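You operate a simulated robot arm through the tools that you are given. There is no shell and no other tool. Be economical: measure what you need, move in short steps, check, and stop when the job is done.

You run a simulated robot arm. Do the job below in one go: nothing can be reset, and whatever is moved stays where it is left.

TASK
Pull the slide tray out, lift the pack with the rocker and sort it by its seam.
Fine: a good seam goes in the good tray, a scorched one in the reject tray; rock the pin down again.

Only the result counts: the job must be done as asked and must still hold three seconds after the hand-in. Knocking over, shifting, dropping, spilling or breaking anything else fails it.

THE ROBOT
A 7-joint arm with a two-finger parallel gripper, fixed in place. Base frame: the origin is at the foot of the arm, x ahead of it, y to its left, z up; the work surface is at about z = 0. Readings come in m, degrees, newtons and seconds.
With the tool pointing down near the work surface it reaches from about 0.22 to 0.58 m from the base axis. Its first joint turns from -66.0 to 66.0 degrees. Payload 2.5 kg.
The TCP is the grasp point between the finger pads, 0.023 m short of the fingertips. In the tool frame z runs along the fingers and y along their closing line. Largest opening 0.094 m; finger width 0.038, thickness 0.01; the body of the gripper, 0.054 by 0.096 m, starts 0.039 m behind the TCP.
Orientation is that of the tool frame in the base frame, as [roll, pitch, yaw] about the fixed x, y, z axes, in that order (R = Rz(yaw) Ry(pitch) Rx(roll)). With the fingers straight down and closing along the base's y, the tool's x points along the base's -x, its y along +y and its z along -z.

THE INTERFACE
- The arm moves only by the tool play_rows. Its argument "commands" is a list of rows, each an object of numbers (a shift or turn left out is 0, a gripper value left out holds the last): "tx", "ty", "tz": the shift along the base's x, y, z in mm; "wx", "wy", "wz": the turn, a rotation vector about the base's x, y, z in degrees; "hand": the finger opening in mm, from 0 to 94. In form: [{"tx": .., "ty": .., "tz": .., "wx": .., "wy": .., "wz": .., "hand": ..}, ...]. A call has 1 to 8 rows; each row is the pose to reach, as a shift and turn from the pose commanded when the call began. Each row takes 0.2 s and may step no farther than 0.05 m and 8.6 degrees from the row before; otherwise, or with a gripper value out of range, the whole call is refused. A pose out of reach is approached as far as the arm can. The call stops where the force on the tool passes 40 N (or 10 N more than at its start, if that is more) or the arm is blocked; 0.2 s more then pass. Each finger travels about 0.108 m/s and halts on what it meets, pressing with about 28 N; the grip force reading is that of the motor and also rises with nothing between the fingers. The clock runs only during rows and for 0.2 s after the last one: add rows that repeat a pose to give the fingers time. The reply holds the time, the measured pose of the TCP, the force on the tool along the base axes, the opening and the grip force, in the units named above and with some noise, with the torque about the TCP (base axes, N m) and any sound that the robot's microphone picked up.
- Cameras (640 x 400 px; columns grow to the right, rows downward): "scene" is fixed at [0.1299, -0.4265, 0.537]; the picture's right is [0.69, -0.72, 0.00], its down [-0.39, -0.37, -0.84] and it looks along [0.61, 0.58, -0.54] (base axes); focal length 271 px, centre (320, 200). "wrist" rides on the gripper at [0.086, 0.016, -0.075] in the tool frame; the picture's right is [-0.18, 0.98, 0.00], its down [-0.58, -0.11, -0.81] and it looks along [-0.79, -0.15, 0.59] (tool axes); focal length 243 px, centre (320, 200). There is no depth. A picture from a camera that has moved, and an enlarged one, comes with that camera's place and axes in the base frame and with its lens. The place of the scene camera against the robot may be out by one fixed shift of up to 0.018 m in any direction.
- camera(camera): a new picture of that camera. The clock stands still meanwhile.
- enlarge(camera, box): a new picture of the part [left, top, right, bottom] of that camera's present view, enlarged. The clock stands still meanwhile.
- close_job(): hands the job in; it is judged then, once.

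Go step by step. Nothing tells you positions but the pictures and the camera data: compare them with the known pose of the tool, close in by small moves and look again before you grip or let go. The budget is 120 turns and 76 pictures, counting those below and the enlarged ones. Unless the task says otherwise, let go and move clear before handing in, and close with one line.

The tools are called after "Call:" as name(argument=value, ...) on one line, values as JSON. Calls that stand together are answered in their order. play_rows: Moves the arm, as the interface text tells. Its arguments: {"type":"object","properties":{"commands":{"type":"array"}},"required":["commands"]} The other tools are called the same way: camera (camera) takes a picture; enlarge (camera, box) takes an enlarged picture of a part of a camera's view; close_job () hands the job in.

At the start:

```text
clock: 0.0
position: [0.2532, 0.2043, 0.347]
orientation: [-180.0, -0.1, -180.0]
ft_force: [-0.3, 0.1, -0.3]
wrist_torque: [-0.01, -0.01, 0.01]
gripper_width: 0.0939
gripper_force: 0.1
```

scene: 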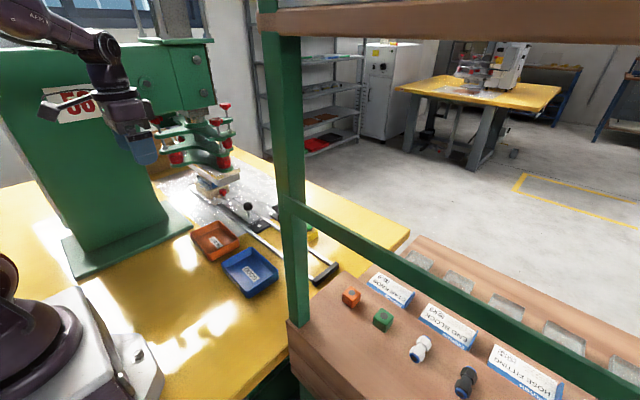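
wrist: 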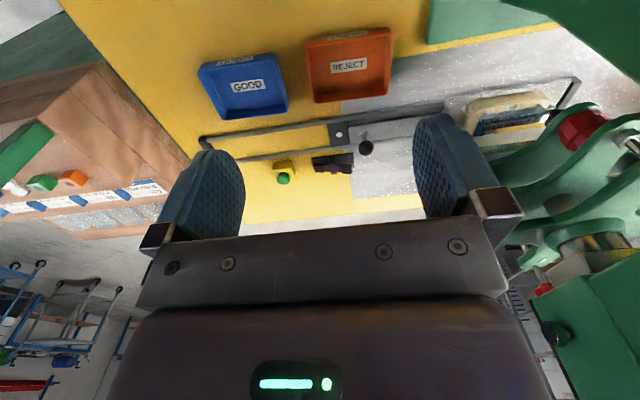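

I see a rail with a slide tray under a press head, a rocker with a black knob, and blue (good) and orange (reject) trays. I'll look closer first.

Call:
enlarge(camera="scene", box=[140, 80, 350, 310])

Call:
enlarge(camera="wrist", box=[180, 20, 640, 240])

```text
1.74 times, centred on (245, 195) of scene
camera zoom: at [0.1299, -0.4265, 0.537], right [0.69, -0.72, 0.0], down [-0.39, -0.37, -0.84], along [0.61, 0.58, -0.54], focal length 471 px, centre (450, 209)
```

zoom: 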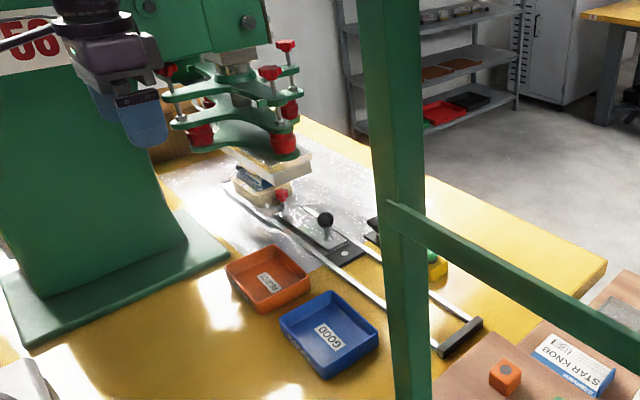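

```text
1.39 times, centred on (410, 130) of wrist
camera zoom: at [0.1667, 0.2209, 0.4232], right [0.18, 0.98, 0.0], down [0.58, -0.11, 0.81], along [0.79, -0.15, -0.59], focal length 338 px, centre (195, 297)
```

zoom: 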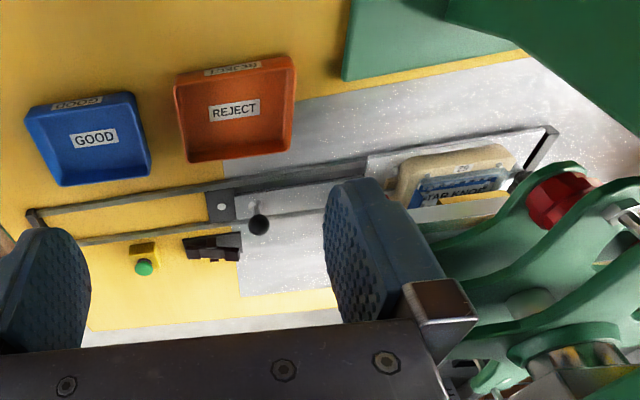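

The tray slides along y with a black knob near (0.51, 0.25), and the pack sits under the press near y≈0.5. A black rocker is near (0.56, 0.17) with a green button beside it, so I'll go over for a closer view.

Call:
play_rows(commands=[{"tx": 40, "ty": -15, "tz": -10}, {"tx": 80, "ty": -30, "tz": -25}, {"tx": 120, "ty": -40, "tz": -40}, {"tx": 140, "ty": -50, "tz": -60}])

Call:
camera(camera="wrist")

Call:
enlarge(camera="scene", box=[200, 170, 350, 290])

```text
clock: 1.0
position: [0.3921, 0.1532, 0.2859]
orientation: [-180.0, 0.0, -179.9]
ft_force: [0.4, -1.1, -0.3]
wrist_torque: [0.04, 0.05, -0.01]
gripper_width: 0.0939
gripper_force: 0.1
```

```text
71 pictures are left
camera wrist: at [0.3059, 0.1703, 0.3609], right [0.18, 0.98, 0.0], down [0.58, -0.11, 0.81], along [0.79, -0.15, -0.59], focal length 243 px, centre (320, 200)
```

wrist: 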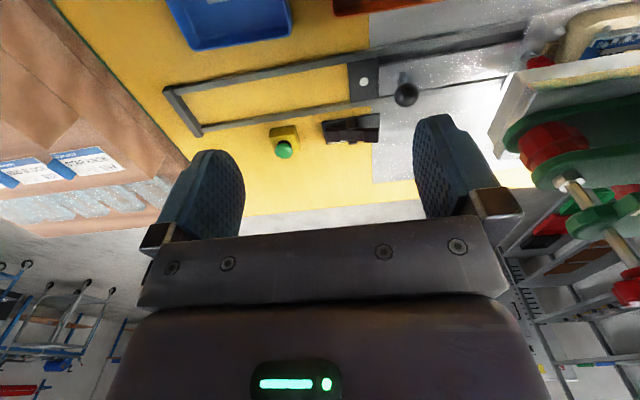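

```text
3.33 times, centred on (275, 230) of scene
camera zoom: at [0.1299, -0.4265, 0.537], right [0.69, -0.72, 0.0], down [-0.39, -0.37, -0.84], along [0.61, 0.58, -0.54], focal length 902 px, centre (470, 100)
```

zoom: 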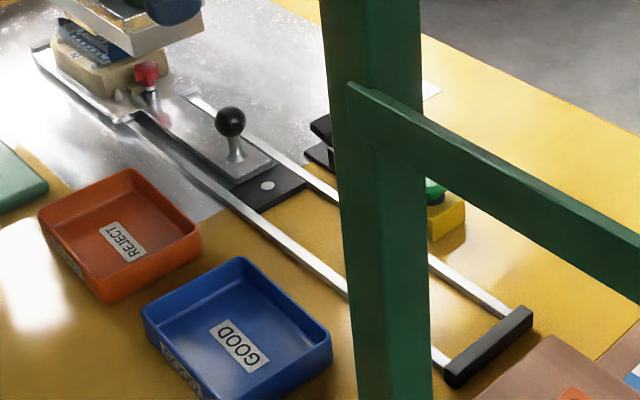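

The rails hold a tray plate with a ball knob, a red knob near the pack, and a black plate with a light dot (likely the lift pin). I'll zoom on these.

Call:
enlarge(camera="wrist", box=[250, 50, 430, 165])

Call:
enlarge(camera="scene", box=[190, 160, 270, 220])

Call:
enlarge(camera="wrist", box=[430, 0, 640, 130])

```text
3.48 times, centred on (340, 108) of wrist
camera zoom: at [0.3059, 0.1703, 0.3609], right [0.18, 0.98, 0.0], down [0.58, -0.11, 0.81], along [0.79, -0.15, -0.59], focal length 844 px, centre (250, 522)
```

zoom: 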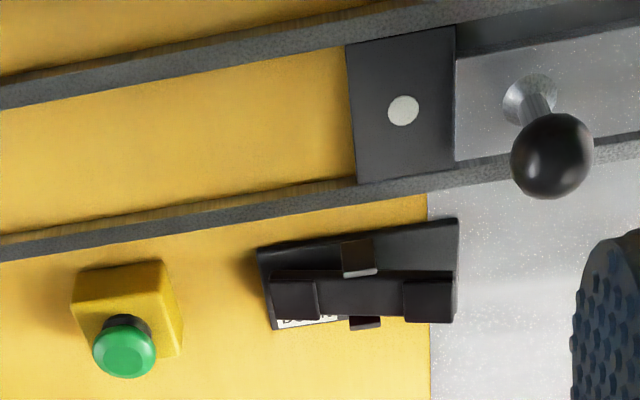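

```text
6.67 times, centred on (230, 190) of scene
camera zoom: at [0.1299, -0.4265, 0.537], right [0.69, -0.72, 0.0], down [-0.39, -0.37, -0.84], along [0.61, 0.58, -0.54], focal length 1805 px, centre (920, 267)
```

zoom: 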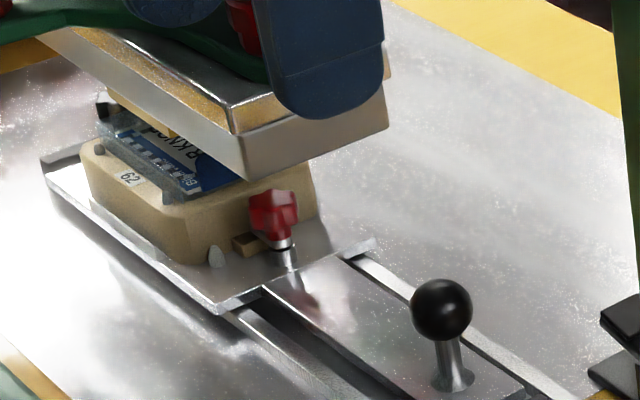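

```text
3.05 times, centred on (535, 65) of wrist
camera zoom: at [0.3059, 0.1703, 0.3609], right [0.18, 0.98, 0.0], down [0.58, -0.11, 0.81], along [0.79, -0.15, -0.59], focal length 739 px, centre (-335, 611)
```

zoom: 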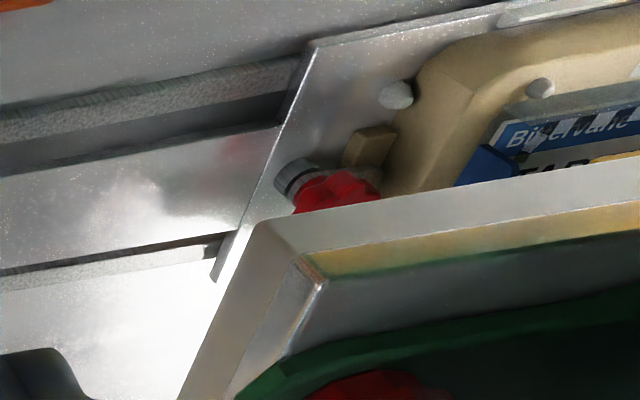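

Knob ball triangulates to about (0.495, 0.249, 0.064), the pin dot to (0.498, 0.199), and the rocker bar to x≈0.577, y≈0.14–0.21. I'll hover over the knob and check.

Call:
play_rows(commands=[{"tx": 30, "ty": 24, "tz": -20, "hand": 64}, {"tx": 60, "ty": 50, "tz": -45}, {"tx": 85, "ty": 75, "tz": -75}, {"tx": 103, "ty": 95, "tz": -106}, {"tx": 103, "ty": 95, "tz": -136}])

Call:
camera(camera="wrist")

Call:
enlarge(camera="scene", box=[140, 80, 340, 240])

```text
clock: 2.2
position: [0.4964, 0.2518, 0.1518]
orientation: [-179.9, 0.0, 180.0]
ft_force: [-0.2, 0.1, 0.0]
wrist_torque: [0.0, -0.02, 0.01]
gripper_width: 0.0642
gripper_force: 0.0
```

```text
66 pictures are left
camera wrist: at [0.4099, 0.2665, 0.2265], right [0.18, 0.98, 0.0], down [0.58, -0.11, 0.81], along [0.79, -0.15, -0.59], focal length 243 px, centre (320, 200)
```

wrist: 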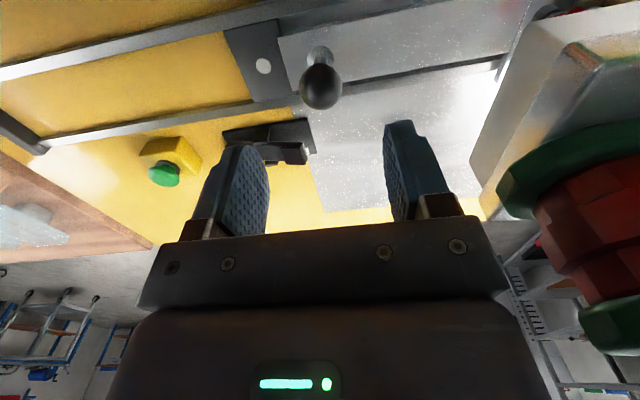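

```text
2.50 times, centred on (240, 160) of scene
camera zoom: at [0.1299, -0.4265, 0.537], right [0.69, -0.72, 0.0], down [-0.39, -0.37, -0.84], along [0.61, 0.58, -0.54], focal length 677 px, centre (520, 300)
```

zoom: 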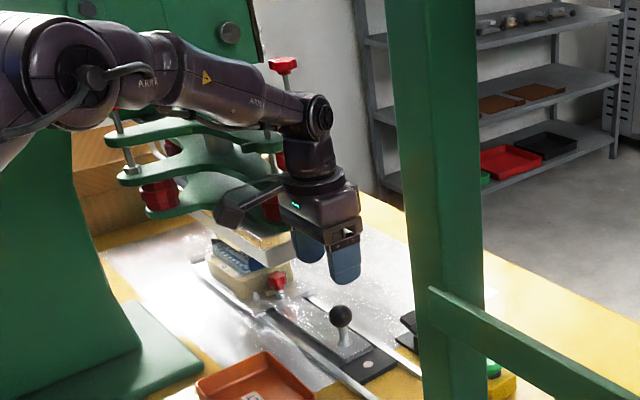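

The ball reprojects to (0.497, 0.250), right under the TCP. I'll descend and close.

Call:
play_rows(commands=[{"ty": -2, "tz": -30}, {"ty": -2, "tz": -60}, {"ty": -2, "tz": -88}, {"ty": -2, "tz": -88, "hand": 20}, {"ty": -2, "tz": -88, "hand": 20}, {"ty": -2, "tz": -88, "hand": 20}])

Call:
camera(camera="wrist")

```text
clock: 3.6
position: [0.4968, 0.2476, 0.0639]
orientation: [179.9, 0.0, -179.9]
ft_force: [0.9, 4.4, -5.8]
wrist_torque: [0.31, -0.6, 0.15]
gripper_width: 0.0306
gripper_force: 45.1
```

```text
64 pictures are left
camera wrist: at [0.4103, 0.2641, 0.1391], right [0.18, 0.98, 0.0], down [0.58, -0.11, 0.81], along [0.79, -0.15, -0.59], focal length 243 px, centre (320, 200)
```

wrist: 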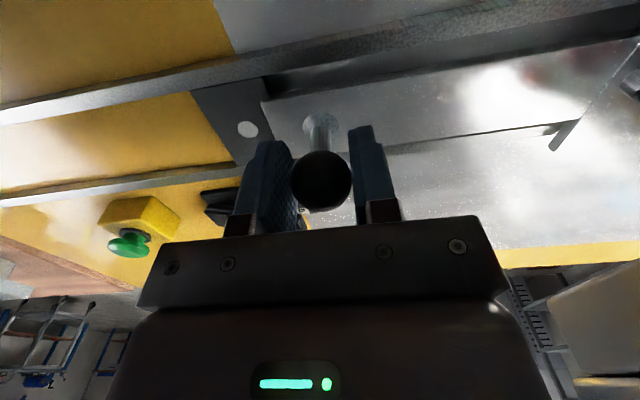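

The 30.6 mm ball is gripped. I'll pull slowly along -y and watch the force.

Call:
play_rows(commands=[{"ty": -8}, {"ty": -16}, {"ty": -26}, {"ty": -38}])

Call:
camera(camera="wrist")

```text
clock: 4.6
position: [0.498, 0.2101, 0.0635]
orientation: [180.0, 0.0, 180.0]
ft_force: [3.1, 1.3, 2.0]
wrist_torque: [0.03, 1.28, 0.11]
gripper_width: 0.0304
gripper_force: 45.5
```

```text
63 pictures are left
camera wrist: at [0.4104, 0.2252, 0.1391], right [0.18, 0.98, 0.0], down [0.58, -0.11, 0.81], along [0.79, -0.15, -0.59], focal length 243 px, centre (320, 200)
```

wrist: 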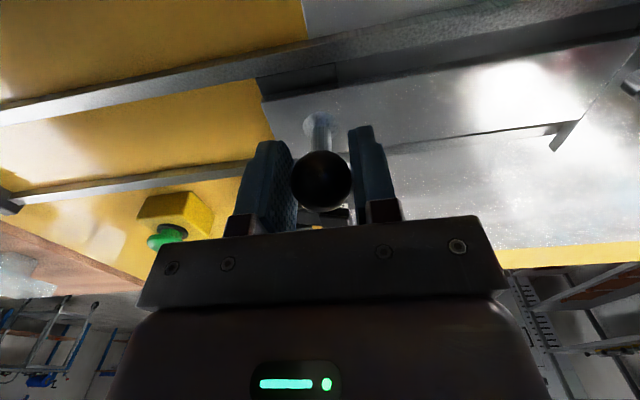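

The tray follows freely. Continuing the pull.

Call:
play_rows(commands=[{"ty": -12}, {"ty": -25}, {"ty": -40}, {"ty": -55}, {"ty": -70}, {"ty": -85}, {"ty": -100}])

```text
clock: 6.2
position: [0.496, 0.11, 0.0633]
orientation: [-180.0, 0.2, -180.0]
ft_force: [16.7, 0.9, -18.0]
wrist_torque: [-0.11, -0.02, 0.07]
gripper_width: 0.0306
gripper_force: 45.2
```

A side load is building (Fx≈17, Fz≈-18), so I'll relax the command slightly toward +x and down.

Call:
play_rows(commands=[{"tx": 1, "tz": -0.5}, {"tx": 2, "tz": -1}])

Call:
camera(camera="wrist")

Call:
enlarge(camera="scene", box=[180, 120, 350, 290])

```text
clock: 6.8
position: [0.4965, 0.1104, 0.0646]
orientation: [179.9, -0.3, -179.9]
ft_force: [-18.0, -1.5, 16.4]
wrist_torque: [-0.09, -0.76, -0.08]
gripper_width: 0.0304
gripper_force: 45.4
```

```text
62 pictures are left
camera wrist: at [0.4107, 0.1266, 0.1397], right [0.18, 0.98, 0.0], down [0.59, -0.11, 0.8], along [0.79, -0.15, -0.6], focal length 243 px, centre (320, 200)
```

wrist: 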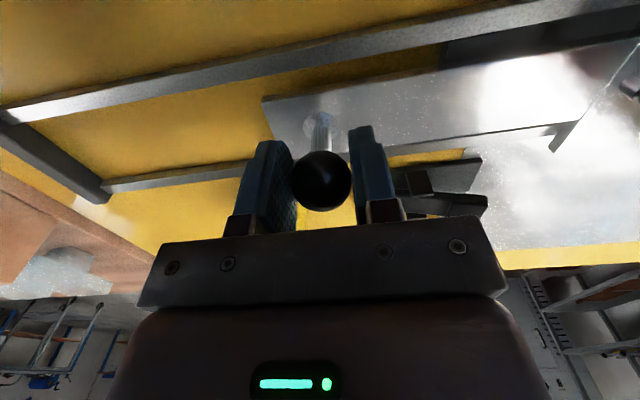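

```text
2.35 times, centred on (265, 205) of scene
camera zoom: at [0.1298, -0.4266, 0.537], right [0.69, -0.72, 0.0], down [-0.39, -0.37, -0.84], along [0.61, 0.58, -0.54], focal length 637 px, centre (449, 188)
```

zoom: 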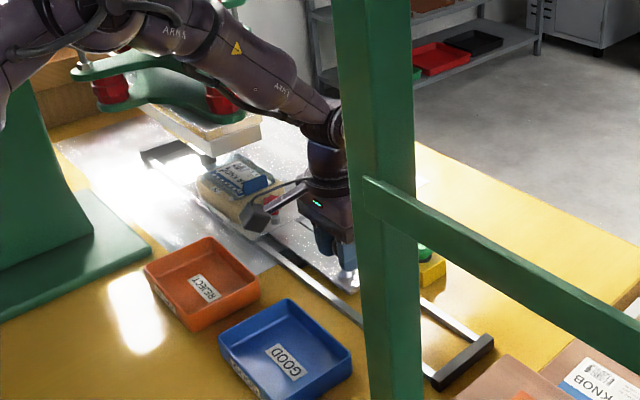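

The arm is stiff, so I'll take half of that back and keep pulling.

Call:
play_rows(commands=[{"tx": -1, "tz": 0.5}, {"tx": -1, "tz": 0.5, "ty": -15}, {"tx": -1, "tz": 0.5, "ty": -30}, {"tx": -1, "tz": 0.5, "ty": -45}, {"tx": -1, "tz": 0.5, "ty": -60}, {"tx": -1, "tz": 0.5, "ty": -75}])

```text
clock: 8.2
position: [0.4965, 0.0331, 0.0633]
orientation: [-179.9, -0.2, -180.0]
ft_force: [-21.8, 0.1, 21.1]
wrist_torque: [-0.08, 0.22, -0.07]
gripper_width: 0.0303
gripper_force: 44.8
```

Still sliding with a small opposite side load; I'll correct and continue in small steps toward the stop.

Call:
play_rows(commands=[{"tx": -0.6, "tz": 0.3, "ty": -3}, {"tx": -0.6, "tz": 0.3, "ty": -12}, {"tx": -0.6, "tz": 0.3, "ty": -22}, {"tx": -0.6, "tz": 0.3, "ty": -32}])

Call:
camera(camera="wrist")

Call:
enlarge(camera="scene", box=[180, 150, 350, 290])

```text
clock: 9.2
position: [0.4964, 0.0037, 0.0621]
orientation: [180.0, -0.1, 180.0]
ft_force: [-8.8, 2.4, 4.3]
wrist_torque: [-0.04, -0.45, 0.1]
gripper_width: 0.0304
gripper_force: 44.9
```

```text
60 pictures are left
camera wrist: at [0.4106, 0.0185, 0.1387], right [0.18, 0.98, 0.0], down [0.58, -0.11, 0.81], along [0.79, -0.15, -0.59], focal length 243 px, centre (320, 200)
```

wrist: 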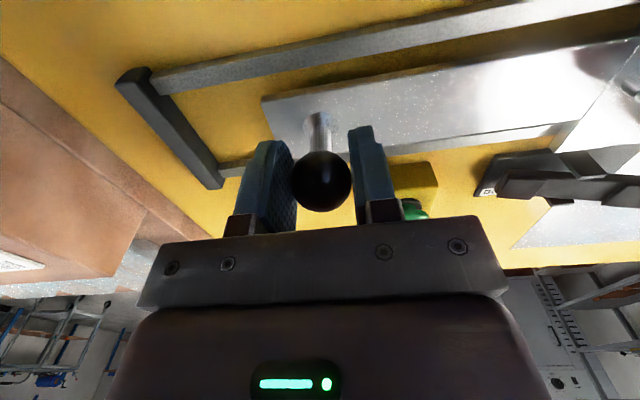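

```text
2.86 times, centred on (265, 220) of scene
camera zoom: at [0.1299, -0.4265, 0.537], right [0.69, -0.72, 0.0], down [-0.39, -0.37, -0.84], along [0.61, 0.58, -0.54], focal length 774 px, centre (477, 143)
```

zoom: 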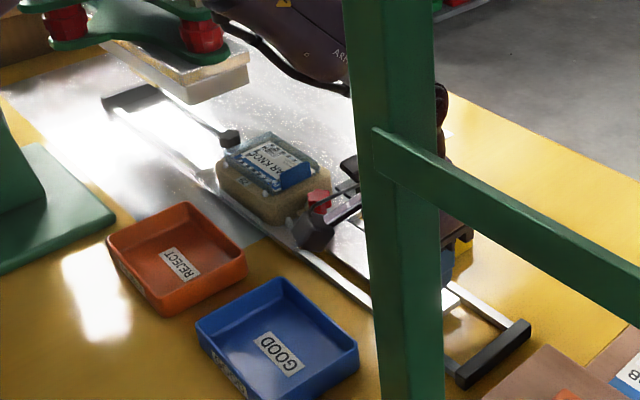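

About 40–50 mm remain before the end bar. I'll keep pulling in small steps.

Call:
play_rows(commands=[{"tx": -0.4, "ty": -8}, {"tx": -0.4, "ty": -16}, {"tx": -0.4, "ty": -24}, {"tx": -0.4, "ty": -30}, {"tx": -0.4, "ty": -36}])

Call:
camera(camera="wrist")

Call:
enlarge(camera="scene", box=[180, 150, 350, 290])

```text
clock: 10.4
position: [0.4967, -0.0335, 0.062]
orientation: [180.0, 0.2, -180.0]
ft_force: [11.8, 2.5, -11.3]
wrist_torque: [0.0, -0.34, 0.01]
gripper_width: 0.0304
gripper_force: 44.7
```

```text
58 pictures are left
camera wrist: at [0.4104, -0.0173, 0.1385], right [0.18, 0.98, 0.0], down [0.58, -0.11, 0.81], along [0.79, -0.15, -0.59], focal length 243 px, centre (320, 200)
```

wrist: 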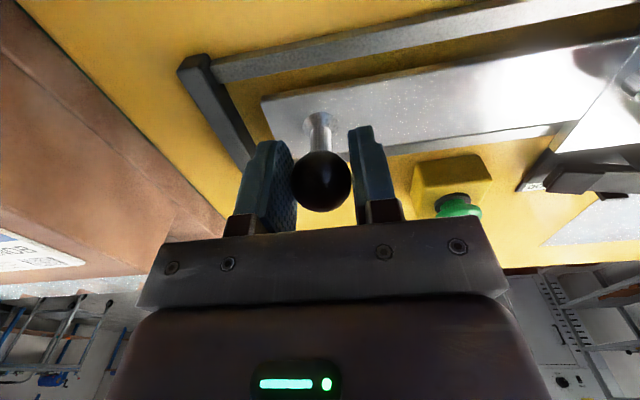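

```text
2.86 times, centred on (265, 220) of scene
camera zoom: at [0.13, -0.4265, 0.5369], right [0.69, -0.72, 0.0], down [-0.39, -0.37, -0.84], along [0.61, 0.58, -0.54], focal length 774 px, centre (477, 143)
```

zoom: 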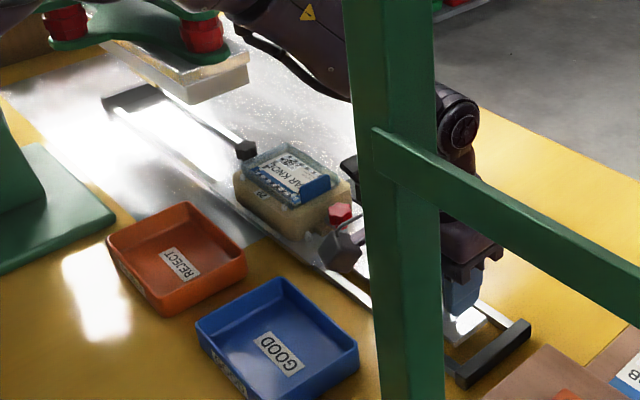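

The die seems to be approaching the pin station. I'll creep further to find the end stop.

Call:
play_rows(commands=[{"tx": 0.3, "ty": -3}, {"tx": 0.3, "ty": -6}, {"tx": 0.3, "ty": -9}, {"tx": 0.3, "ty": -12}, {"tx": 0.3, "ty": -15}])

```text
clock: 11.6
position: [0.4978, -0.0486, 0.063]
orientation: [-179.9, 0.0, 180.0]
ft_force: [7.9, -2.0, -2.2]
wrist_torque: [-0.1, -1.24, 0.06]
gripper_width: 0.0306
gripper_force: 45.3
```

Call:
play_rows(commands=[{"tx": 0.3, "ty": -3}, {"tx": 0.3, "ty": -6}, {"tx": 0.3, "ty": -9}, {"tx": 0.3, "ty": -12}, {"tx": 0.3, "ty": -15}])

Call:
camera(camera="wrist")

Call:
enlarge(camera="scene", box=[180, 150, 350, 290])

```text
clock: 12.8
position: [0.4973, -0.0508, 0.0625]
orientation: [179.1, -0.1, -179.3]
ft_force: [-2.3, 1.9, 1.9]
wrist_torque: [-0.12, -0.15, 0.01]
gripper_width: 0.0304
gripper_force: 45.0
stopped in row 5: the force on the tool passed its limit at 41 N (the readings are from after the stop); the commanded pose is now the measured one
```

```text
56 pictures are left
camera wrist: at [0.4107, -0.036, 0.139], right [0.17, 0.98, 0.02], down [0.58, -0.12, 0.8], along [0.79, -0.13, -0.6], focal length 243 px, centre (320, 200)
```

wrist: 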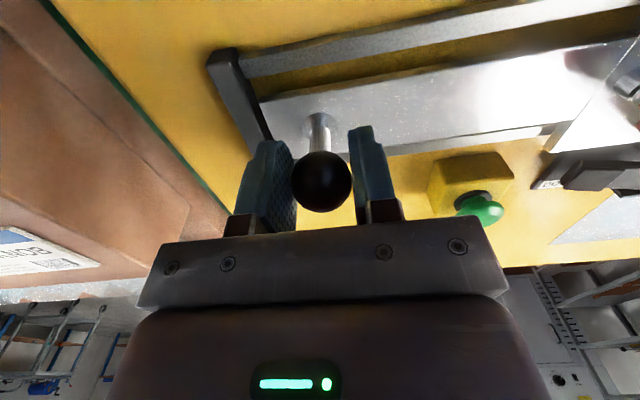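

```text
2.86 times, centred on (265, 220) of scene
camera zoom: at [0.1299, -0.4266, 0.537], right [0.69, -0.72, 0.0], down [-0.39, -0.37, -0.84], along [0.61, 0.58, -0.54], focal length 774 px, centre (477, 143)
```

zoom: 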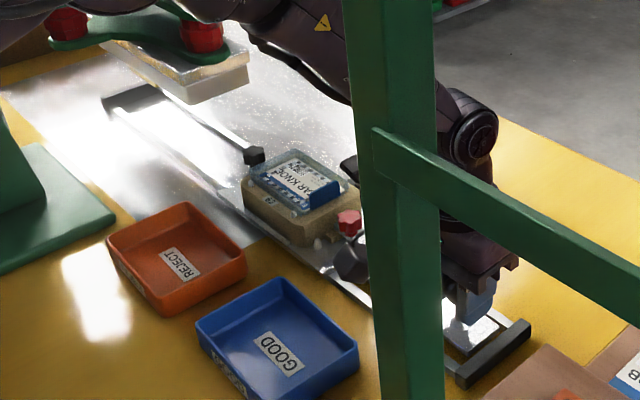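

The tray has met its end stop (knob at y≈-0.051). I'll release, rise, and go look at the die and rocker.

Call:
play_rows(commands=[{"hand": 60}, {"hand": 60}, {"hand": 60, "tz": 40}, {"tz": 80}, {"tz": 120}, {"tz": 160, "tx": -30}])

Call:
play_rows(commands=[{"tx": -45, "ty": 15, "tz": 15}, {"tx": -80, "ty": 50, "tz": 30}, {"tx": -100, "ty": 90, "tz": 30}, {"tx": -110, "ty": 130, "tz": 30}, {"tx": -120, "ty": 170, "tz": 30}, {"tx": -120, "ty": 210, "tz": 30}])

Call:
camera(camera="wrist")

```text
clock: 14.2
position: [0.4666, -0.0512, 0.2243]
orientation: [179.1, -0.2, -179.4]
ft_force: [-1.0, 0.2, -0.3]
wrist_torque: [0.02, 0.0, 0.02]
gripper_width: 0.0603
gripper_force: 0.2
```

```text
refused: row 2 steps farther than a row can; nothing moved
```

```text
54 pictures are left
camera wrist: at [0.3802, -0.0374, 0.2993], right [0.17, 0.98, 0.02], down [0.58, -0.12, 0.8], along [0.79, -0.13, -0.6], focal length 243 px, centre (320, 200)
```

wrist: 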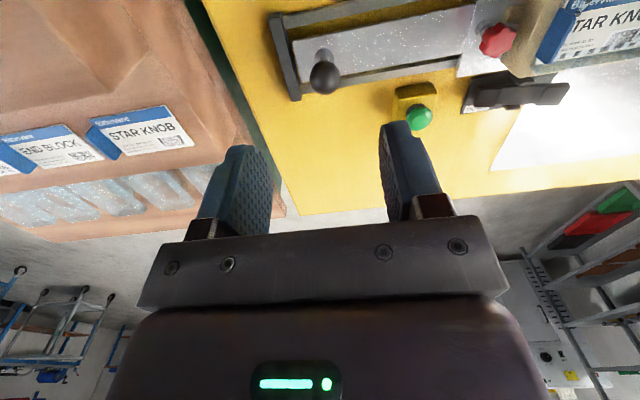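

The knob is released cleanly. I'll move to look at the die, squaring the orientation.

Call:
play_rows(commands=[{"tx": -30, "ty": 30, "tz": 10}, {"tx": -55, "ty": 65, "tz": 20}, {"tx": -80, "ty": 100, "tz": 30, "wx": 0.9, "wz": -0.6}, {"tx": -90, "ty": 140, "tz": 40, "wx": 0.9, "wz": -0.6}, {"tx": -90, "ty": 180, "tz": 40, "wx": 0.9, "wz": -0.6}, {"tx": -90, "ty": 210, "tz": 40, "wx": 0.9, "wz": -0.6}])

Call:
camera(camera="wrist")

Call:
enlarge(camera="wrist", box=[250, 30, 490, 180])

```text
clock: 15.6
position: [0.3765, 0.1594, 0.262]
orientation: [178.2, -0.1, 180.0]
ft_force: [-0.5, 0.6, 0.2]
wrist_torque: [0.03, 0.01, 0.01]
gripper_width: 0.0601
gripper_force: 0.0
```

```text
53 pictures are left
camera wrist: at [0.2903, 0.1744, 0.3382], right [0.18, 0.98, 0.03], down [0.58, -0.13, 0.8], along [0.79, -0.13, -0.6], focal length 243 px, centre (320, 200)
```

wrist: 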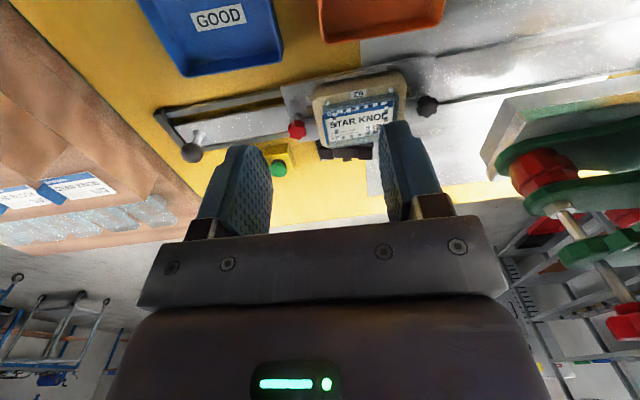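

```text
2.67 times, centred on (370, 105) of wrist
camera zoom: at [0.2903, 0.1744, 0.3382], right [0.18, 0.98, 0.03], down [0.58, -0.13, 0.8], along [0.79, -0.13, -0.6], focal length 647 px, centre (187, 453)
```

zoom: 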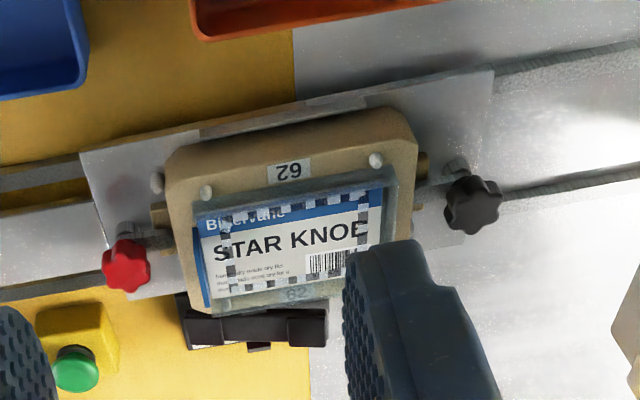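

The die with its pack now sits over the pin spot, beside the rocker. I'll get closer for a clear view of the seam.

Call:
play_rows(commands=[{"tx": 15, "ty": 10, "tz": -20, "wx": -1.8, "hand": 94}, {"tx": 30, "ty": 20, "tz": -45, "wx": -1.8}, {"tx": 44, "ty": 30, "tz": -72, "wx": -1.8}])

Call:
camera(camera="wrist")

Call:
enlarge(camera="wrist", box=[240, 50, 440, 180])

```text
clock: 16.4
position: [0.4222, 0.1891, 0.19]
orientation: [179.9, -0.1, -179.9]
ft_force: [0.5, 0.7, 0.5]
wrist_torque: [0.0, -0.01, -0.01]
gripper_width: 0.094
gripper_force: 0.1
```

```text
51 pictures are left
camera wrist: at [0.3356, 0.2059, 0.2654], right [0.18, 0.98, 0.0], down [0.58, -0.11, 0.81], along [0.79, -0.15, -0.59], focal length 243 px, centre (320, 200)
```

wrist: 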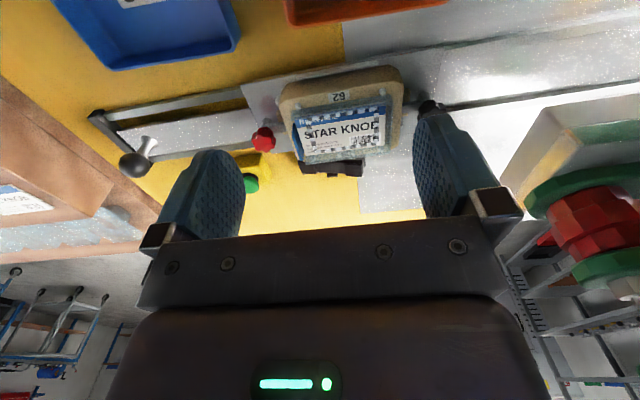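

```text
3.08 times, centred on (340, 115) of wrist
camera zoom: at [0.3356, 0.2059, 0.2654], right [0.18, 0.98, 0.0], down [0.58, -0.11, 0.81], along [0.79, -0.15, -0.59], focal length 746 px, centre (258, 462)
```

zoom: 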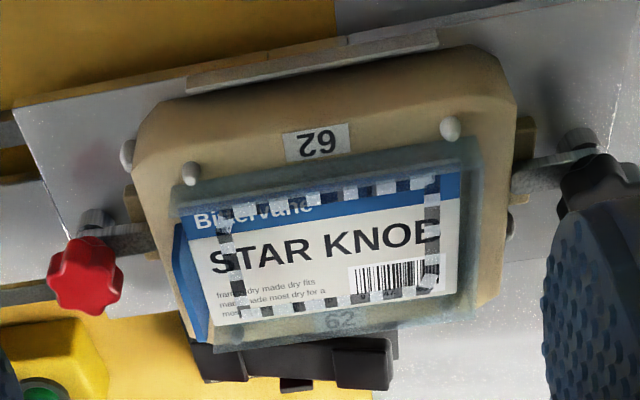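

I'll zoom hard on the pack to judge its seam.

Call:
enlarge(camera="wrist", box=[285, 85, 400, 170])

Call:
enlarge(camera="scene", box=[240, 195, 310, 245])

```text
4.71 times, centred on (342, 128) of wrist
camera zoom: at [0.3356, 0.2059, 0.2654], right [0.18, 0.98, 0.0], down [0.58, -0.11, 0.81], along [0.79, -0.15, -0.59], focal length 1142 px, centre (214, 541)
```

zoom: 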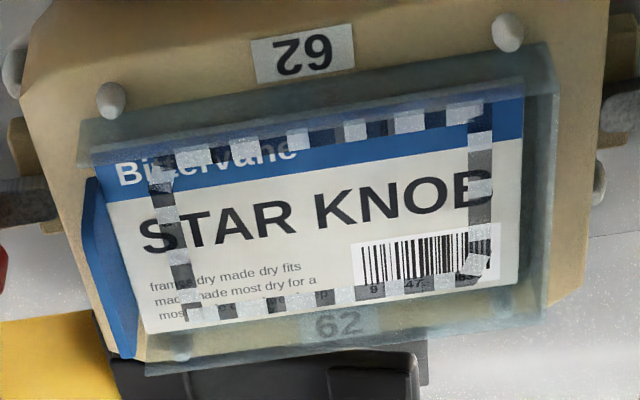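

```text
8.00 times, centred on (275, 220) of scene
camera zoom: at [0.1299, -0.4265, 0.537], right [0.69, -0.72, 0.0], down [-0.39, -0.37, -0.84], along [0.61, 0.58, -0.54], focal length 2166 px, centre (680, 40)
```

zoom: 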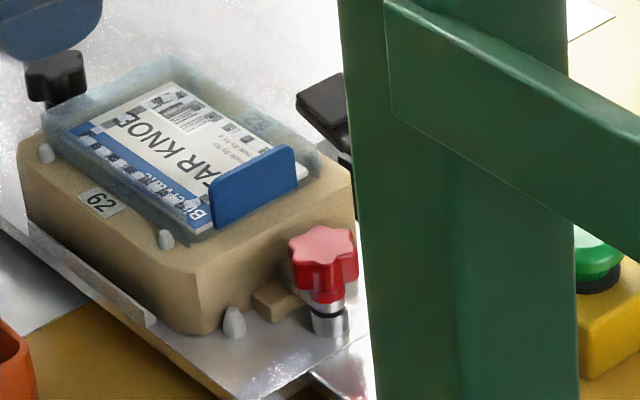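

The seam is a band of alternating light and dark patches, which I'll re-judge closer up. First I want the rocker's labels.

Call:
play_rows(commands=[{"tx": 20, "ty": -15, "tz": 30}, {"tx": 50, "ty": -30, "tz": 60}, {"tx": 80, "ty": -30, "tz": 90}])

Call:
enlarge(camera="wrist", box=[240, 40, 440, 170])

```text
clock: 17.1
position: [0.5003, 0.159, 0.2823]
orientation: [-180.0, -0.1, -179.9]
ft_force: [0.4, 0.8, 0.9]
wrist_torque: [0.0, 0.0, 0.02]
gripper_width: 0.094
gripper_force: 0.0
```

```text
3.08 times, centred on (340, 105) of wrist
camera zoom: at [0.4142, 0.1758, 0.3578], right [0.18, 0.98, 0.0], down [0.58, -0.11, 0.8], along [0.79, -0.15, -0.59], focal length 746 px, centre (258, 492)
```

zoom: 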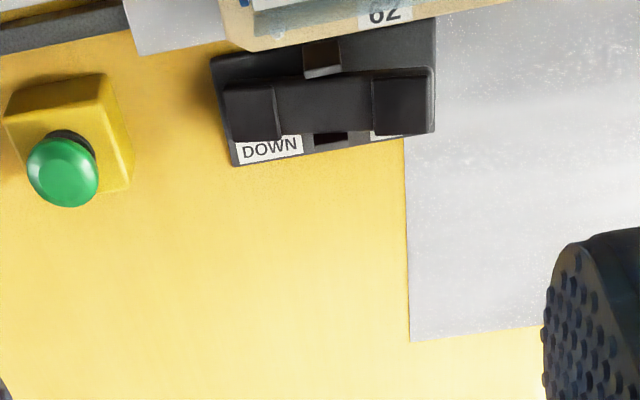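

The labels show DOWN at the low-y end, so UP is the high-y end, near (0.588, 0.207, 0.025). That's at the limit of reach, so I'll test how far the closed gripper gets, staying high.

Call:
play_rows(commands=[{"tx": 20, "ty": 15, "tz": -30, "hand": 0}, {"tx": 45, "ty": 30, "tz": -60, "hand": 0}, {"tx": 65, "ty": 42, "tz": -95, "hand": 0}, {"tx": 78, "ty": 48, "tz": -130, "hand": 0}, {"tx": 78, "ty": 48, "tz": -160, "hand": 0}])

Call:
camera(camera="wrist")

Call:
enlarge(camera="scene", box=[200, 120, 350, 260])

```text
clock: 18.4
position: [0.5667, 0.2046, 0.1224]
orientation: [179.9, -0.2, 180.0]
ft_force: [0.7, -0.6, 0.2]
wrist_torque: [0.0, 0.06, 0.01]
gripper_width: 0.0002
gripper_force: 28.0
out of reach, approached as far as the arm can: row 4, 5
```

```text
46 pictures are left
camera wrist: at [0.4798, 0.22, 0.1975], right [0.18, 0.98, 0.0], down [0.58, -0.11, 0.81], along [0.79, -0.15, -0.59], focal length 243 px, centre (320, 200)
```

wrist: 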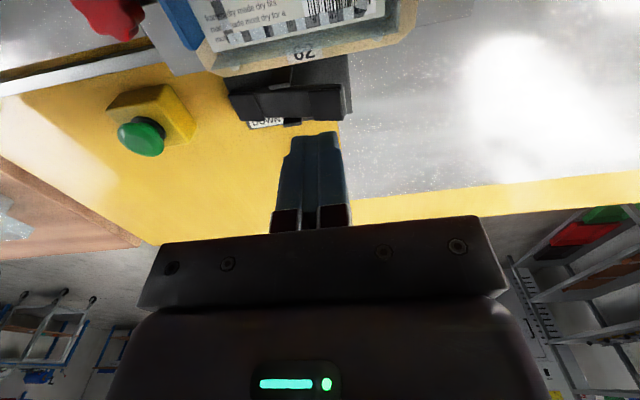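

```text
2.86 times, centred on (275, 190) of scene
camera zoom: at [0.1299, -0.4265, 0.537], right [0.69, -0.72, 0.0], down [-0.39, -0.37, -0.84], along [0.61, 0.58, -0.54], focal length 774 px, centre (449, 229)
```

zoom: 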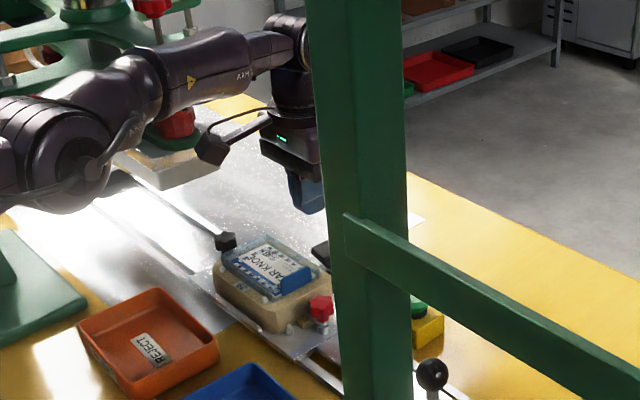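

Vertical reach falls short and the wrist camera would sit over the pack as it rises. I'll raise up and turn the tool about z so the camera faces outward, letting me tilt and press the rocker safely.

Call:
play_rows(commands=[{"tx": -20, "tz": 40}, {"tx": -45, "tz": 80, "wz": 8.5}, {"tx": -70, "tz": 120, "wz": 17}, {"tx": -100, "tz": 150, "wz": 25.5}, {"tx": -110, "tz": 170, "wz": 34}, {"tx": -110, "tz": 170, "wz": 42.5}, {"tx": -110, "tz": 170, "wz": 51}, {"tx": -110, "tz": 170, "wz": 59.5}])

Call:
play_rows(commands=[{"wz": 8.5}, {"wz": 17}, {"wz": 25.5}, {"wz": 30.5}])

Call:
camera(camera="wrist")

```text
clock: 20.1
position: [0.4587, 0.2036, 0.291]
orientation: [-179.9, -0.1, -120.3]
ft_force: [0.1, 0.4, -0.4]
wrist_torque: [-0.02, -0.01, -0.02]
gripper_width: 0.0
gripper_force: 27.7
```

```text
clock: 21.1
position: [0.4578, 0.2038, 0.2906]
orientation: [-180.0, -0.2, -89.8]
ft_force: [-0.2, -0.3, 0.8]
wrist_torque: [0.0, -0.02, 0.03]
gripper_width: 0.0001
gripper_force: 28.3
```

```text
44 pictures are left
camera wrist: at [0.4429, 0.1172, 0.3667], right [-0.98, 0.18, 0.0], down [0.11, 0.58, 0.81], along [0.15, 0.79, -0.59], focal length 243 px, centre (320, 200)
```

wrist: 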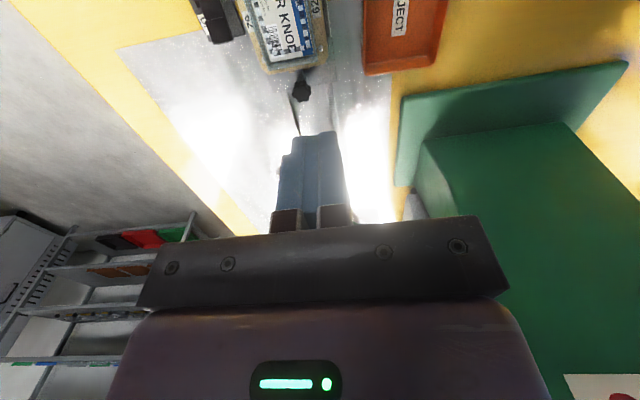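

The +90° turn works. I'll try the next 90° toward yaw 0.

Call:
play_rows(commands=[{"wz": 8.5}, {"wz": 17}, {"wz": 25.5}, {"wz": 34}, {"wz": 42.5}, {"wz": 51}, {"wz": 59.5}, {"wz": 68}])

Call:
play_rows(commands=[{"wz": 8.5}, {"wz": 17}, {"wz": 21.8}])

```text
clock: 22.9
position: [0.4591, 0.2036, 0.2927]
orientation: [-179.9, -0.1, -21.7]
ft_force: [0.4, -0.5, 0.7]
wrist_torque: [0.01, 0.01, 0.0]
gripper_width: 0.0
gripper_force: 28.1
```

```text
clock: 23.8
position: [0.4585, 0.2034, 0.2917]
orientation: [-179.9, -0.1, -0.1]
ft_force: [-0.5, -0.2, -0.9]
wrist_torque: [-0.01, -0.03, 0.01]
gripper_width: 0.0
gripper_force: 28.0
```

Yaw 0 is reachable, with the camera now on the far side. I'll tilt the fingers 20° outward and hover beyond the die above the UP end.

Call:
play_rows(commands=[{"tx": 30, "tz": -15, "wy": -7}, {"tx": 60, "tz": -35, "wy": -14}, {"tx": 95, "tz": -65, "wy": -20}, {"tx": 120, "ty": 2, "tz": -100, "wy": -20}, {"tx": 134, "ty": 4, "tz": -135, "wy": -20}, {"tx": 134, "ty": 4, "tz": -175, "wy": -20}])

Call:
camera(camera="wrist")

Call:
enlarge(camera="scene", box=[200, 120, 350, 260])

```text
clock: 25.1
position: [0.5935, 0.2068, 0.1172]
orientation: [-179.9, -20.2, -0.3]
ft_force: [-0.9, 0.4, 0.1]
wrist_torque: [0.0, 0.0, 0.0]
gripper_width: 0.0
gripper_force: 28.3
```

```text
43 pictures are left
camera wrist: at [0.6495, 0.1905, 0.2182], right [-0.18, -0.98, -0.06], down [-0.82, 0.11, 0.56], along [-0.54, 0.15, -0.83], focal length 243 px, centre (320, 200)
```

wrist: 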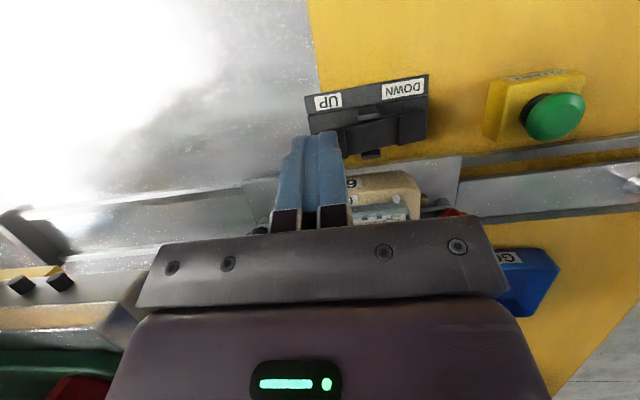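

```text
2.86 times, centred on (275, 190) of scene
camera zoom: at [0.1299, -0.4265, 0.537], right [0.69, -0.72, 0.0], down [-0.39, -0.37, -0.84], along [0.61, 0.58, -0.54], focal length 774 px, centre (449, 229)
```

zoom: 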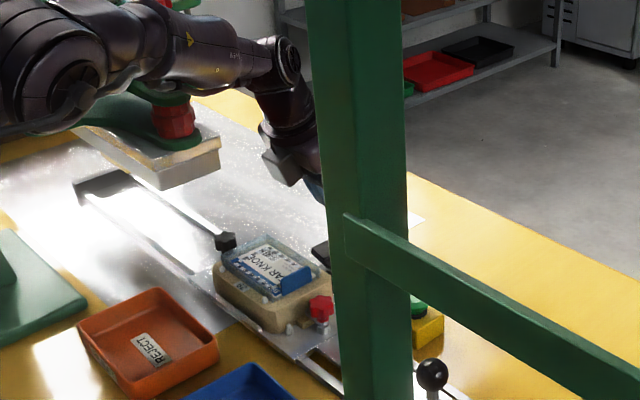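

I can see UP at the +y end and DOWN at the -y end, with fingertips directly above the UP block. Descending carefully until it presses.

Call:
play_rows(commands=[{"tx": 2, "ty": -1, "tz": -20}, {"tx": 2, "ty": -1, "tz": -38}, {"tx": 2, "ty": -1, "tz": -46}, {"tx": 2, "ty": -1, "tz": -51}])

Call:
camera(camera="wrist")

```text
clock: 26.1
position: [0.595, 0.2079, 0.0663]
orientation: [-179.7, -20.2, -0.1]
ft_force: [0.0, 2.0, 2.1]
wrist_torque: [0.09, 0.05, -0.01]
gripper_width: 0.0
gripper_force: 28.6
```

```text
41 pictures are left
camera wrist: at [0.6506, 0.1901, 0.1669], right [-0.17, -0.98, -0.07], down [-0.82, 0.11, 0.56], along [-0.54, 0.15, -0.83], focal length 243 px, centre (320, 200)
```

wrist: 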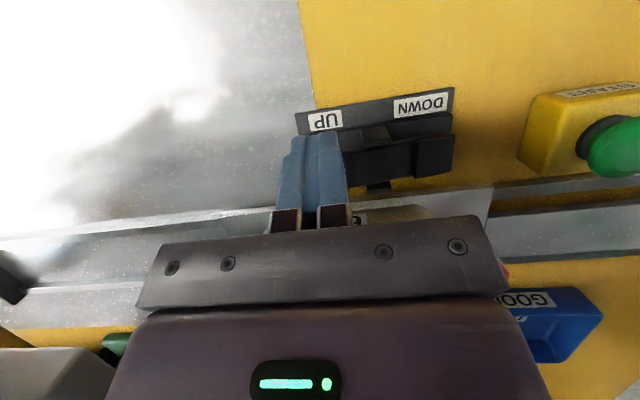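

Just making contact above the UP block. Pressing in small steps.

Call:
play_rows(commands=[{"ty": -1, "tz": -3}, {"ty": -1, "tz": -6}, {"ty": -1, "tz": -9}, {"ty": -1, "tz": -12}])

Call:
camera(camera="wrist")

Call:
enlarge(camera="scene", box=[230, 180, 330, 260])

```text
clock: 27.1
position: [0.5938, 0.2061, 0.0544]
orientation: [-180.0, -20.2, -0.3]
ft_force: [-4.0, -1.2, 5.0]
wrist_torque: [-0.1, 0.16, 0.0]
gripper_width: 0.0
gripper_force: 27.4
```

```text
40 pictures are left
camera wrist: at [0.6507, 0.189, 0.1548], right [-0.18, -0.98, -0.06], down [-0.82, 0.11, 0.56], along [-0.54, 0.15, -0.83], focal length 243 px, centre (320, 200)
```

wrist: 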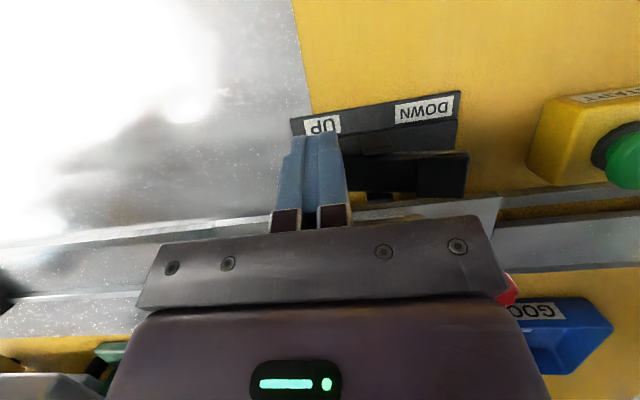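

```text
5.00 times, centred on (280, 220) of scene
camera zoom: at [0.1299, -0.4266, 0.537], right [0.69, -0.72, 0.0], down [-0.39, -0.37, -0.84], along [0.61, 0.58, -0.54], focal length 1354 px, centre (520, 100)
```

zoom: 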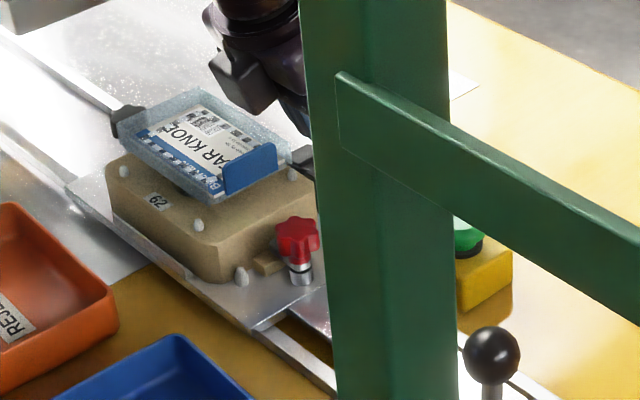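

The pack is rising on the pin. I'll press a bit further to fully rock it over.

Call:
play_rows(commands=[{"tz": -2}, {"tz": -4}, {"tz": -6}])

Call:
enlarge(camera="scene", box=[230, 180, 330, 260])

```text
clock: 27.8
position: [0.5955, 0.2062, 0.0547]
orientation: [-179.9, -20.2, -0.2]
ft_force: [-2.3, -1.3, 3.6]
wrist_torque: [-0.04, 0.11, -0.01]
gripper_width: 0.0001
gripper_force: 28.0
stopped in row 3: the force on the tool passed its limit at 45 N (the readings are from after the stop); the commanded pose is now the measured one
```

```text
5.00 times, centred on (280, 220) of scene
camera zoom: at [0.1299, -0.4265, 0.537], right [0.69, -0.72, 0.0], down [-0.39, -0.37, -0.84], along [0.61, 0.58, -0.54], focal length 1354 px, centre (520, 100)
```

zoom: 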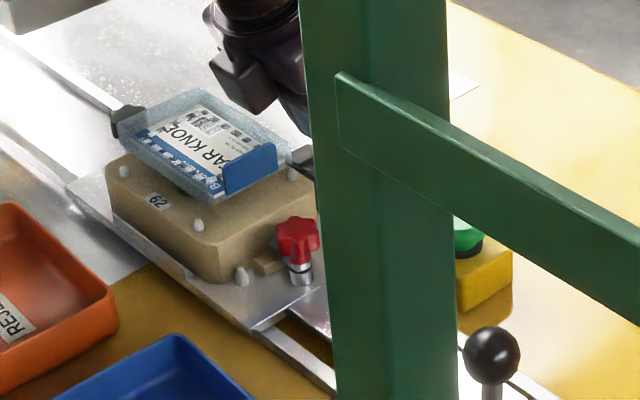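

The rocker is at its stop with the pack raised. Now I retract upward and check it stays.

Call:
play_rows(commands=[{"tz": 15}, {"tz": 40}, {"tz": 80}, {"tz": 120}, {"tx": -30, "tz": 155}, {"tx": -60, "tz": 190, "wy": 8}, {"tx": -90, "tz": 210, "wy": 16}, {"tx": -110, "tz": 230, "wy": 20}])

Call:
enlarge(camera="scene", box=[230, 180, 330, 260])

```text
clock: 29.6
position: [0.4861, 0.2057, 0.2836]
orientation: [179.9, -0.1, -0.2]
ft_force: [0.0, -0.3, 0.1]
wrist_torque: [0.02, -0.01, -0.02]
gripper_width: 0.0001
gripper_force: 28.3
```

```text
5.00 times, centred on (280, 220) of scene
camera zoom: at [0.1299, -0.4265, 0.537], right [0.69, -0.72, 0.0], down [-0.39, -0.37, -0.84], along [0.61, 0.58, -0.54], focal length 1354 px, centre (520, 100)
```

zoom: 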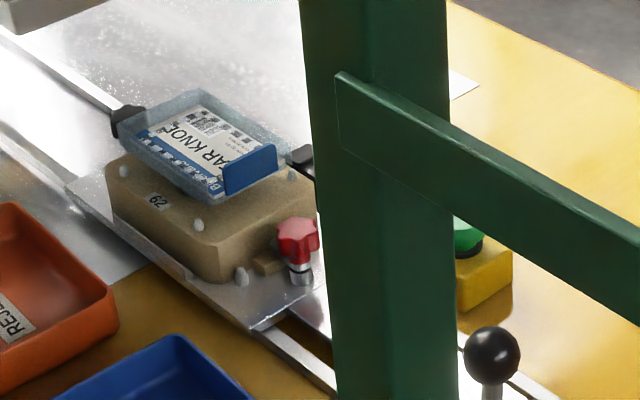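

The pack stays up. Turning back to yaw −90° (fingers closing along x) for inspection and grasp.

Call:
play_rows(commands=[{"wz": -8.5}, {"wz": -17}, {"wz": -25.5}, {"wz": -34}, {"wz": -42.5}, {"wz": -51}, {"wz": -59.5}, {"wz": -68}])

Call:
play_rows(commands=[{"wz": -8.5, "ty": -15, "tz": -20, "hand": 94}, {"wz": -17, "ty": -35, "tz": -45}, {"wz": -21.9, "tx": 5, "ty": -50, "tz": -65}, {"wz": -21.9, "tx": 10, "ty": -60, "tz": -80}])

Call:
camera(camera="wrist")

Call:
enlarge(camera="wrist", box=[250, 50, 390, 160])

```text
clock: 31.4
position: [0.4857, 0.2059, 0.2829]
orientation: [-180.0, -0.2, -68.4]
ft_force: [0.5, 0.4, 0.7]
wrist_torque: [-0.05, 0.02, -0.02]
gripper_width: 0.0
gripper_force: 28.1
```

```text
clock: 32.4
position: [0.4968, 0.1447, 0.2023]
orientation: [179.9, -0.1, -90.2]
ft_force: [0.1, -0.2, 0.1]
wrist_torque: [0.0, 0.0, 0.03]
gripper_width: 0.094
gripper_force: 0.1
```

```text
36 pictures are left
camera wrist: at [0.4793, 0.0589, 0.2778], right [-0.98, 0.19, 0.0], down [0.11, 0.58, 0.8], along [0.15, 0.79, -0.59], focal length 243 px, centre (320, 200)
```

wrist: 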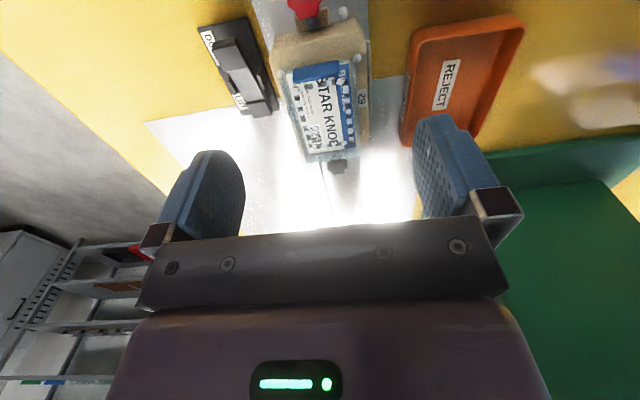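

```text
3.64 times, centred on (320, 105) of wrist
camera zoom: at [0.4793, 0.0589, 0.2778], right [-0.98, 0.19, 0.0], down [0.11, 0.58, 0.8], along [0.15, 0.79, -0.59], focal length 882 px, centre (320, 546)
```

zoom: 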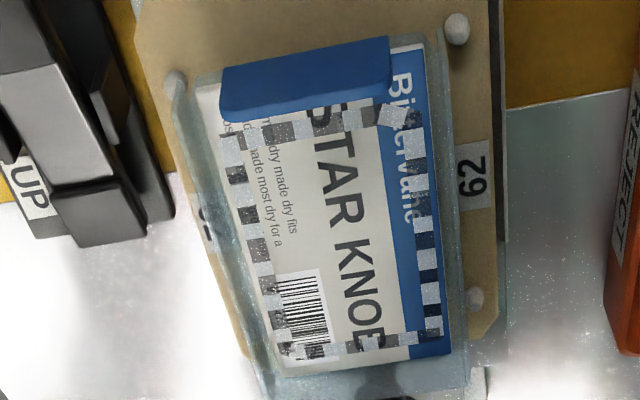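

The seam needs a closer inspection. I'll move the camera nearer.

Call:
play_rows(commands=[{"tx": 4, "ty": 20, "tz": -20}, {"tx": 7, "ty": 40, "tz": -40}, {"tx": 7, "ty": 50, "tz": -55}])

Call:
enlarge(camera="wrist", box=[240, 30, 400, 140])

Call:
enlarge(camera="wrist", box=[290, 100, 370, 160])

```text
clock: 33.2
position: [0.5018, 0.1964, 0.1469]
orientation: [180.0, -0.2, -90.2]
ft_force: [0.0, -0.2, 0.2]
wrist_torque: [0.01, 0.01, 0.03]
gripper_width: 0.0941
gripper_force: 0.1
```

```text
3.64 times, centred on (320, 85) of wrist
camera zoom: at [0.4856, 0.1099, 0.2227], right [-0.98, 0.19, 0.0], down [0.11, 0.58, 0.8], along [0.15, 0.79, -0.59], focal length 882 px, centre (320, 618)
```

zoom: 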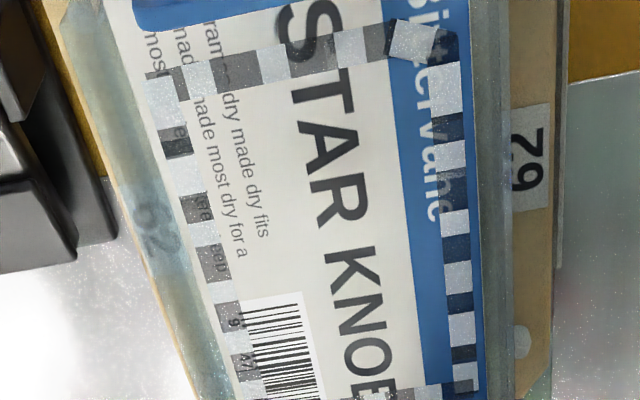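

```text
6.67 times, centred on (330, 130) of wrist
camera zoom: at [0.4856, 0.1099, 0.2227], right [-0.98, 0.19, 0.0], down [0.11, 0.58, 0.8], along [0.15, 0.79, -0.59], focal length 1618 px, centre (253, 667)
```

zoom: 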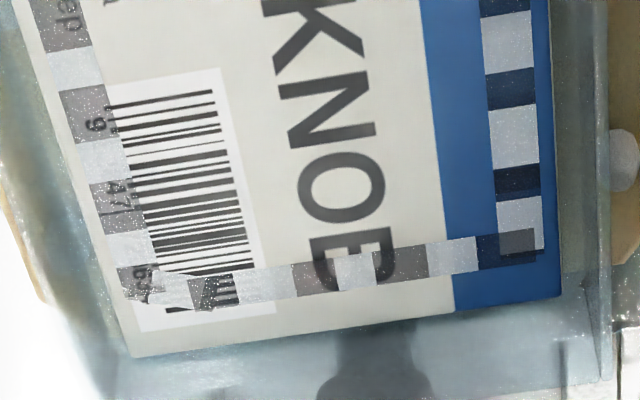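

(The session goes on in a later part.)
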